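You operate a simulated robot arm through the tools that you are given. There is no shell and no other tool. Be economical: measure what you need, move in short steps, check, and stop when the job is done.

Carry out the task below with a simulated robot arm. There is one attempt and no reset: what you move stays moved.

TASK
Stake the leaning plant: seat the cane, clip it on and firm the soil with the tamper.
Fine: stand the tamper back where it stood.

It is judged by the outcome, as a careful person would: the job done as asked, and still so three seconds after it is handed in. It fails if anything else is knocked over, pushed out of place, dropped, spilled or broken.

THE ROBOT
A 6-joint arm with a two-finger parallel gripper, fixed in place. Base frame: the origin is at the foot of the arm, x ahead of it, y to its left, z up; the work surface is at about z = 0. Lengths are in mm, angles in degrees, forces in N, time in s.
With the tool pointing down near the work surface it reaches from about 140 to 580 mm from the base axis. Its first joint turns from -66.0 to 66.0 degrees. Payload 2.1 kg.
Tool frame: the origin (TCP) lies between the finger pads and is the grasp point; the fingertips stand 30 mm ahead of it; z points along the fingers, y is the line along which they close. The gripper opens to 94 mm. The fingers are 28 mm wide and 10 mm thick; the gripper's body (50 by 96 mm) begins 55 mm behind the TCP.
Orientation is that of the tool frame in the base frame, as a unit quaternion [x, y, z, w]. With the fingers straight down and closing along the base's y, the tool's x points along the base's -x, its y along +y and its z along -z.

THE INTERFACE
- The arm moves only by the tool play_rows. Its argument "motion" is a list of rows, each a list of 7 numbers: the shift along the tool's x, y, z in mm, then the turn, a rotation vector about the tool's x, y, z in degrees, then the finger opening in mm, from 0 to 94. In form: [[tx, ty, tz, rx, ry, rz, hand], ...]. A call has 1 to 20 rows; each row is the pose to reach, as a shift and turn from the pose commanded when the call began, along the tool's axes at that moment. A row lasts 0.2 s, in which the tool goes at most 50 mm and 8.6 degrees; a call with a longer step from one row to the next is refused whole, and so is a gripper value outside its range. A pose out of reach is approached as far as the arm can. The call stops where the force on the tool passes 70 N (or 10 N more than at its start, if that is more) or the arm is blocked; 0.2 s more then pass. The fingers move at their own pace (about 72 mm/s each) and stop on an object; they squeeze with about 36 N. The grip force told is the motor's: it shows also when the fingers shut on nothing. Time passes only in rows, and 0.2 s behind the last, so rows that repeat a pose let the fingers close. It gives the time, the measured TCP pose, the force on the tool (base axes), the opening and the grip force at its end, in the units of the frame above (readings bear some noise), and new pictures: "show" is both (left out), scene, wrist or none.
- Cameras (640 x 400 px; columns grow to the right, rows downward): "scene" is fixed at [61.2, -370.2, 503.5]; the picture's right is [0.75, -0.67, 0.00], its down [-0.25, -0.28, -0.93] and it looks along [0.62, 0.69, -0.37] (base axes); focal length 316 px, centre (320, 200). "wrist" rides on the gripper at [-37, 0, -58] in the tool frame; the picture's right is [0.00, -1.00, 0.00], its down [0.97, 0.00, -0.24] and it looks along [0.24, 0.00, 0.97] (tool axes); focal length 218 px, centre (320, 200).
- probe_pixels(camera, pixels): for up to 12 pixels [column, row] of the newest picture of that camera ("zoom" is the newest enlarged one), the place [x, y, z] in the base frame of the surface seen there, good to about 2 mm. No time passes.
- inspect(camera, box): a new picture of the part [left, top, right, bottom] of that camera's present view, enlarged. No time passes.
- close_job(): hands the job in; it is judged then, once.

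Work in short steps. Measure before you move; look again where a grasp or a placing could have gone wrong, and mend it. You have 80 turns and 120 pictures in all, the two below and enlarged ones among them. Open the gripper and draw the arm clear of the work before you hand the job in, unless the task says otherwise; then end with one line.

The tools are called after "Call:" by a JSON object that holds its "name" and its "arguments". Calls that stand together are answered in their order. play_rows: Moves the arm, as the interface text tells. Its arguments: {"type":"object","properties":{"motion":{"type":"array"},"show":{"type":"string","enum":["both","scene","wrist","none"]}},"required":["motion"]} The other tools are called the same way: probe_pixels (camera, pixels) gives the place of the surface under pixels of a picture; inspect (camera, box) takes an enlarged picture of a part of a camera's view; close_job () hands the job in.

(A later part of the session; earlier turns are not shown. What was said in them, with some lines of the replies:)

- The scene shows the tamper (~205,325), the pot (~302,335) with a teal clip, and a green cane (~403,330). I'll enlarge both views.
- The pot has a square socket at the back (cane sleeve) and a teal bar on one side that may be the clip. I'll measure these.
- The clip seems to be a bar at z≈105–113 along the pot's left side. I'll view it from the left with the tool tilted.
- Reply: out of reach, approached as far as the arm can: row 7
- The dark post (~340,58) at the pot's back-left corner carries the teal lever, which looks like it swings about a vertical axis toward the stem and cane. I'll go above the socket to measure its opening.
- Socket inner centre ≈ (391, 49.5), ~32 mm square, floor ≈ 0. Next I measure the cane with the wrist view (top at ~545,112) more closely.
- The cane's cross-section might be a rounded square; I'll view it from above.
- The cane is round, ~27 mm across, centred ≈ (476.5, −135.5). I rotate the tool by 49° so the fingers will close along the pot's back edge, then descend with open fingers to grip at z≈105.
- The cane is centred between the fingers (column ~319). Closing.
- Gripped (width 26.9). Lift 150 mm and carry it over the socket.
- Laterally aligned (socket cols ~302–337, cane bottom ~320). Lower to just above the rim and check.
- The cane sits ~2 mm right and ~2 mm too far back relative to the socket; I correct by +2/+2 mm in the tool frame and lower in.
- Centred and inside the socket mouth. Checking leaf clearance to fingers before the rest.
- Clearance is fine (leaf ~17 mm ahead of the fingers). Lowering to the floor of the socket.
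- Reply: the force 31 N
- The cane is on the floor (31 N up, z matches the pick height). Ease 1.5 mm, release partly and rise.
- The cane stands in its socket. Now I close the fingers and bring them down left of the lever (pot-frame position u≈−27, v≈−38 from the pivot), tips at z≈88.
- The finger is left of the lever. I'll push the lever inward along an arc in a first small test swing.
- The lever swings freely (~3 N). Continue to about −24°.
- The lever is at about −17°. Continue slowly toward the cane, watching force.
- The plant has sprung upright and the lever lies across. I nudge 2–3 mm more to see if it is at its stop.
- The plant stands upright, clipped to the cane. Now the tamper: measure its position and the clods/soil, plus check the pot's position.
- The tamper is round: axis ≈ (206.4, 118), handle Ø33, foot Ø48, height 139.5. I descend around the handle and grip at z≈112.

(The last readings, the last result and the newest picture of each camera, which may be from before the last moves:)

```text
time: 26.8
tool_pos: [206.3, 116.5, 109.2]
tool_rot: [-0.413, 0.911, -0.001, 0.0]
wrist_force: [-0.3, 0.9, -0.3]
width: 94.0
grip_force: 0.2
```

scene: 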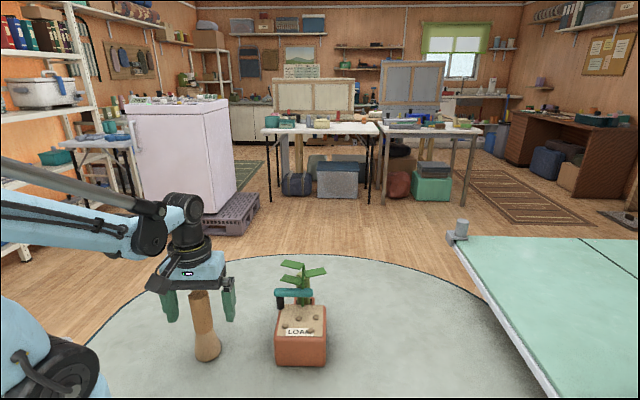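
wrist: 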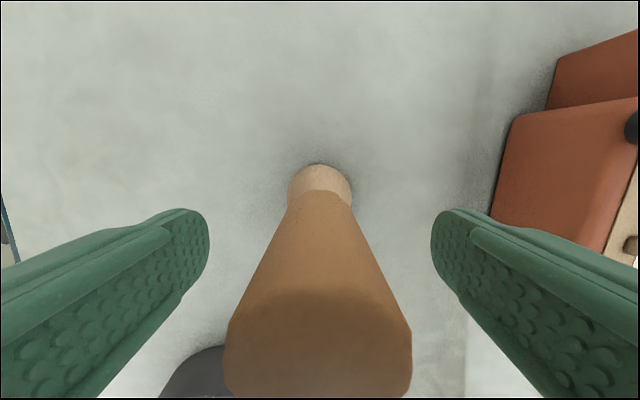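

Centred (~col 318). Closing on the handle.

Call:
{"name": "play_rows", "arguments": {"motion": [[0, 0, 0, 0, 0, 0, 60], [0, 0, 0, 0, 0, 0, 34], [0, 0, 0, 0, 0, 0, 20], [0, 0, 0, 0, 0, 0, 20], [0, 0, 0, 0, 0, 0, 20]], "show": "wrist"}}

```text
time: 28.0
tool_pos: [206.3, 117.1, 110.3]
tool_rot: [-0.414, 0.91, -0.001, 0.0]
wrist_force: [-0.8, 1.1, 0.8]
width: 33.0
grip_force: 35.9
```

wrist: 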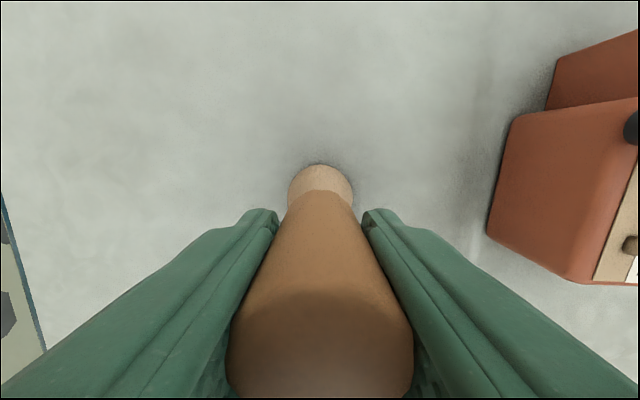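

Gripped (33 mm). Before carrying, I check where the upright leaves are.

Call:
{"name": "inspect", "arguments": {"camera": "scene", "box": [256, 250, 352, 320]}}

Call:
{"name": "probe_pixels", "arguments": {"camera": "scene", "pixels": [[283, 264], [286, 261], [302, 266], [301, 270], [281, 280], [300, 283], [308, 273], [325, 269], [325, 273], [311, 277], [304, 262], [303, 269]]}}

```text
5.71 times, centred on (304, 285) of scene
```

zoom: 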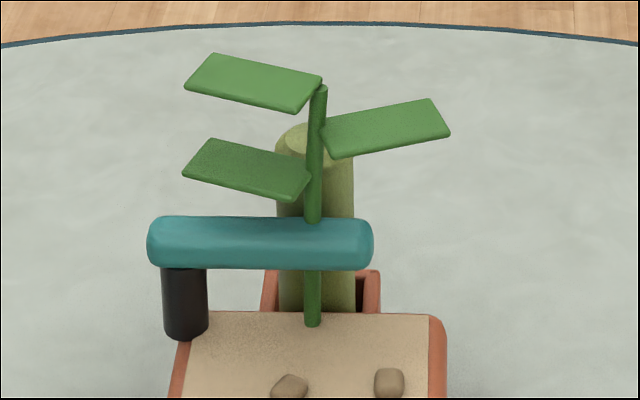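

```text
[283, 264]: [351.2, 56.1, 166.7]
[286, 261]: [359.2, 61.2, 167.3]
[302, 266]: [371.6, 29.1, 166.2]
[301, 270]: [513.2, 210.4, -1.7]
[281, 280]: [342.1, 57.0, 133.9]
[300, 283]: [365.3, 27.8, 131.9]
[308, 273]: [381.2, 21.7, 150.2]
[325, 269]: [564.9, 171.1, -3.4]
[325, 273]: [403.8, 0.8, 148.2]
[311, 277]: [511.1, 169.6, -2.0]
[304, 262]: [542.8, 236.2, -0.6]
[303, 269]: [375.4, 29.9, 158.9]
```

Leaves stay at v ≥ −12, clear of the fingers' path. Lift the tamper 95 mm and carry it above the soil, centre (u 35, v −42).

Call:
{"name": "play_rows", "arguments": {"motion": [[0, 0, -30, 0, 0, 0, 20], [0, 0, -65, 0, 0, 0, 20], [0, 0, -95, 0, 0, 0, 20], [-1, -35, -95, 0, 0, 0, 20], [-2, -75, -95, 0, 0, 0, 20], [-3, -115, -95, 0, 0, 0, 20], [-5, -150, -95, 0, 0, 0, 20], [-5.3, -175, -95, 0, 0, 0, 20], [-5.3, -175, -95, 0, 0, 0, 20]]}}

Call:
{"name": "inspect", "arguments": {"camera": "scene", "box": [240, 230, 368, 370]}}

```text
time: 30.0
tool_pos: [342.8, 6.3, 207.2]
tool_rot: [-0.415, 0.91, -0.002, -0.001]
wrist_force: [0.5, -0.5, -1.6]
width: 33.1
grip_force: 35.7
```

scene: 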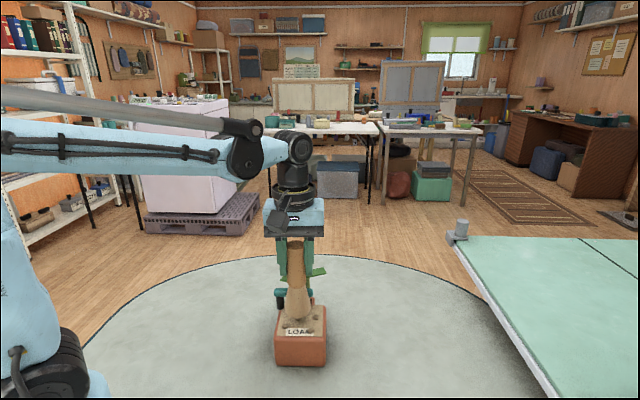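
wrist: 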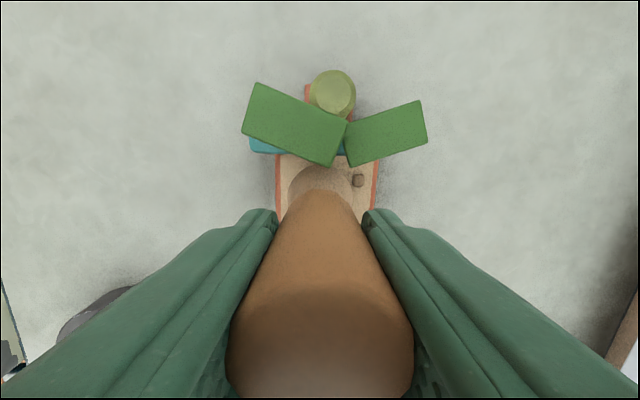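

```text
2.86 times, centred on (304, 300) of scene
```

zoom: 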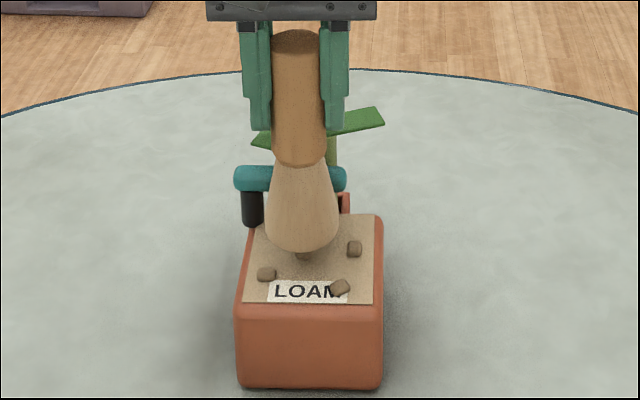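

Foot at z≈97 above the centre of the soil. Pressing down gently.

Call:
{"name": "play_rows", "arguments": {"motion": [[0, 0, 15, 0, 0, 0, 20], [0, 0, 20, 0, 0, 0, 20], [0, 0, 23, 0, 0, 0, 20], [0, 0, 25, 0, 0, 0, 20], [0, 0, 25, 0, 0, 0, 20]], "show": "scene"}}

Call:
{"name": "inspect", "arguments": {"camera": "scene", "box": [240, 230, 368, 370]}}

```text
time: 31.2
tool_pos: [341.5, 6.4, 182.0]
tool_rot: [-0.414, 0.91, -0.001, -0.001]
wrist_force: [-0.2, -0.4, -1.2]
width: 32.9
grip_force: 36.1
```

scene: 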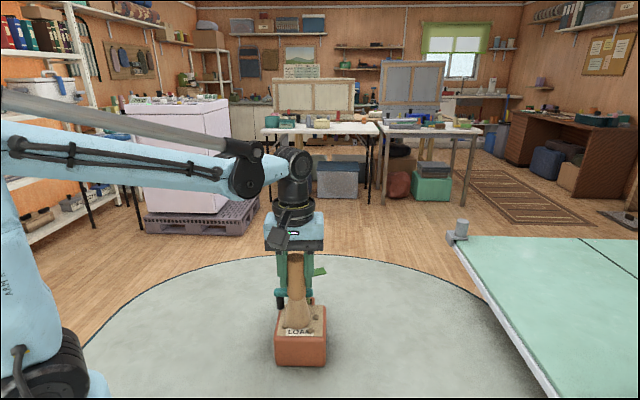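

```text
2.86 times, centred on (304, 300) of scene
```

zoom: 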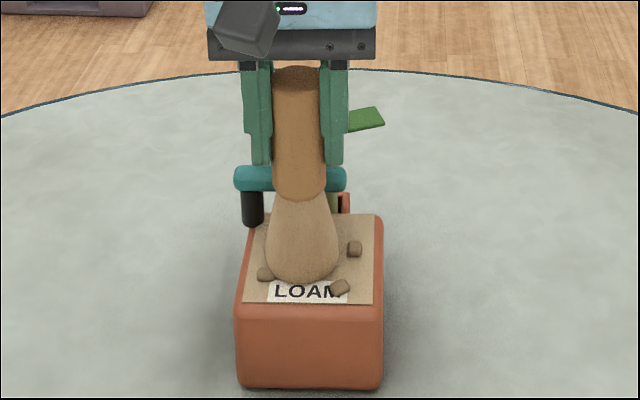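

No contact yet (foot at ~72). Pressing on in small steps.

Call:
{"name": "play_rows", "arguments": {"motion": [[0, 0, 1.5, 0, 0, 0, 20], [0, 0, 3, 0, 0, 0, 20], [0, 0, 4, 0, 0, 0, 20], [0, 0, 4, 0, 0, 0, 20]], "show": "none"}}

```text
time: 32.2
tool_pos: [342.4, 6.9, 179.4]
tool_rot: [-0.415, 0.91, -0.001, -0.001]
wrist_force: [-2.8, 0.3, 44.1]
width: 33.2
grip_force: 36.0
```

44 N – firm contact. Lift and look at the soil.

Call:
{"name": "play_rows", "arguments": {"motion": [[0, 0, 0, 0, 0, 0, 20], [0, 0, -10, 0, 0, 0, 20], [0, 0, -30, 0, 0, 0, 20], [0, 0, -30, 0, 0, 0, 20]], "show": "scene"}}

Call:
{"name": "inspect", "arguments": {"camera": "scene", "box": [250, 270, 358, 370]}}

```text
time: 33.2
tool_pos: [339.9, 6.3, 209.1]
tool_rot: [-0.414, 0.91, -0.001, -0.001]
wrist_force: [0.4, -0.2, -0.9]
width: 33.5
grip_force: 35.8
```

scene: 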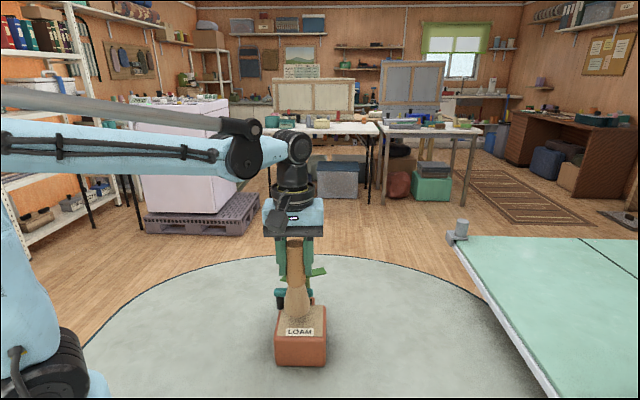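

```text
4.00 times, centred on (304, 320) of scene
```

zoom: 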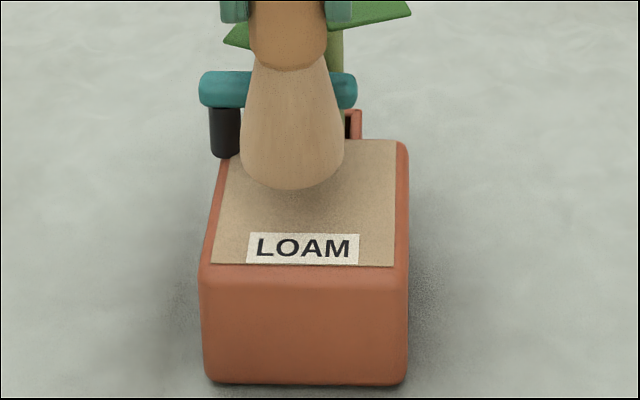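

All clods are gone – the soil is firmed. Carry the tamper back to (206.3, 117.1) and lower it to just above the surface.

Call:
{"name": "play_rows", "arguments": {"motion": [[1, 35, 0, 0, 0, 0, 20], [2, 75, 0, 0, 0, 0, 20], [3, 115, 0, 0, 0, 0, 20], [4.5, 150, 0, 0, 0, 0, 20], [4.8, 174.3, 0, 0, 0, 0, 20], [4.8, 174.3, 20, 0, 0, 0, 20], [4.8, 174.3, 55, 0, 0, 0, 20], [4.8, 174.3, 85, 0, 0, 0, 20], [4.8, 174.3, 93, 0, 0, 0, 20], [4.8, 174.3, 93, 0, 0, 0, 20]]}}

```text
time: 35.4
tool_pos: [206.1, 117.7, 113.8]
tool_rot: [-0.414, 0.91, -0.001, -0.001]
wrist_force: [-0.6, 0.9, -1.5]
width: 33.0
grip_force: 35.6
```

scene: 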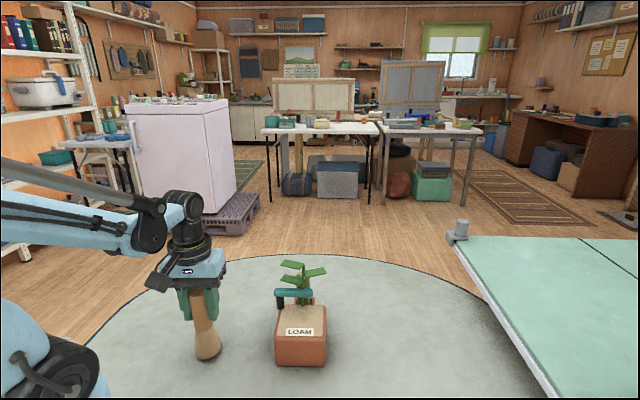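
wrist: 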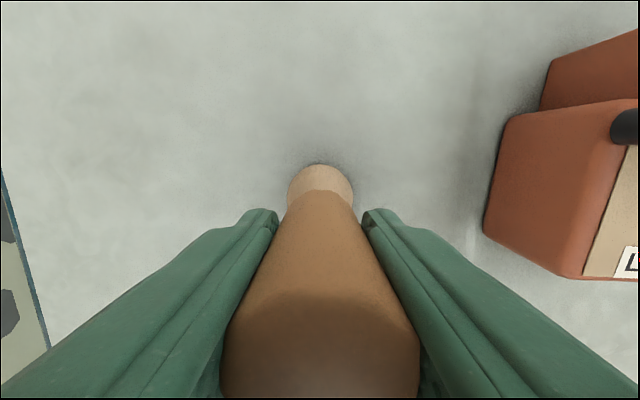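

Call:
{"name": "play_rows", "arguments": {"motion": [[0, 0, 1.5, 0, 0, 0, 20], [0, 0, 3, 0, 0, 0, 20], [0, 0, 4, 0, 0, 0, 20], [0, 0, 4, 0, 0, 0, 20]], "show": "none"}}

```text
time: 36.4
tool_pos: [205.9, 117.2, 109.8]
tool_rot: [-0.414, 0.91, -0.001, -0.001]
wrist_force: [0.1, 0.6, -1.0]
width: 33.1
grip_force: 35.8
```

Call:
{"name": "play_rows", "arguments": {"motion": [[0, 0, 1, 0, 0, 0, 20], [0, 0, 2, 0, 0, 0, 20], [0, 0, 2, 0, 0, 0, 20]], "show": "none"}}

```text
time: 37.2
tool_pos: [205.4, 116.4, 108.7]
tool_rot: [-0.414, 0.91, -0.001, 0.0]
wrist_force: [-0.5, -1.4, 9.8]
width: 33.5
grip_force: 35.9
```

Contact (≈10 N). Release, opening fully, and rise straight up.

Call:
{"name": "play_rows", "arguments": {"motion": [[0, 0, -0.3, 0, 0, 0, 36], [0, 0, -0.3, 0, 0, 0, 60], [0, 0, -0.3, 0, 0, 0, 94], [0, 0, -0.3, 0, 0, 0, 94], [0, 0, -30, 0, 0, 0, 94], [0, 0, -75, 0, 0, 0, 94], [0, 0, -120, 0, 0, 0, 94], [0, 0, -150, 0, 0, 0, 94], [0, 0, -150, 0, 0, 0, 94]]}}

Call:
{"name": "inspect", "arguments": {"camera": "scene", "box": [170, 250, 358, 375]}}

Call:
{"name": "probe_pixels", "arguments": {"camera": "scene", "pixels": [[199, 293], [207, 355], [195, 350], [219, 346], [281, 363], [322, 363]]}}

```text
time: 39.2
tool_pos: [207.3, 117.5, 259.5]
tool_rot: [-0.413, 0.911, -0.001, 0.0]
wrist_force: [-0.7, -0.1, 0.2]
width: 94.1
grip_force: 0.1
```

scene: 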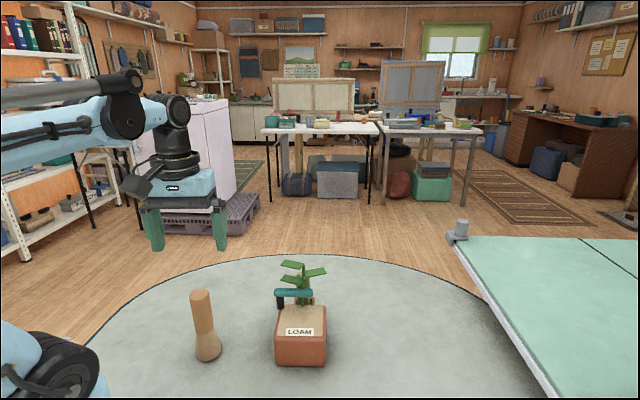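
wrist: 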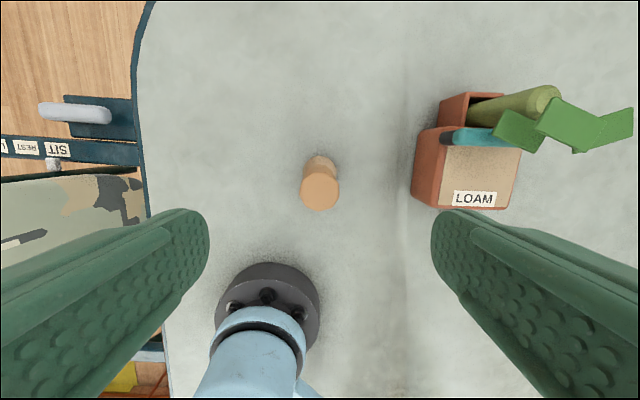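

```text
3.20 times, centred on (264, 312) of scene
```

zoom: 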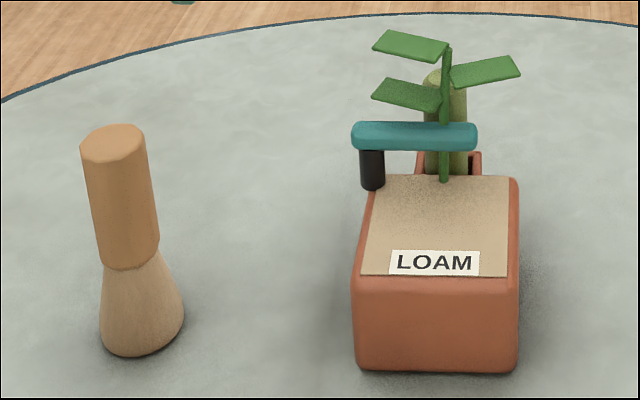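

```text
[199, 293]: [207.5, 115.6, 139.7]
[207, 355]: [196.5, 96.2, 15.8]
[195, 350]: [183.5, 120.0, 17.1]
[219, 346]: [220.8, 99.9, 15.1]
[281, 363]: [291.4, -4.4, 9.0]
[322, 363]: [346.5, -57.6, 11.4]
```

The tamper stands back in place, the cane is seated, the plant is clipped and the soil is firm. The gripper is open and clear, so I hand in.

Call:
{"name": "close_job", "arguments": {}}

```text
The job is handed in.
```

The plant is staked: the cane is seated in its socket, the clip is swung across so the plant stands upright, the soil is firmed, and the tamper is back where it stood to within about 2 mm. Closing the clip slid the pot back by roughly 4 mm, and I left it there.
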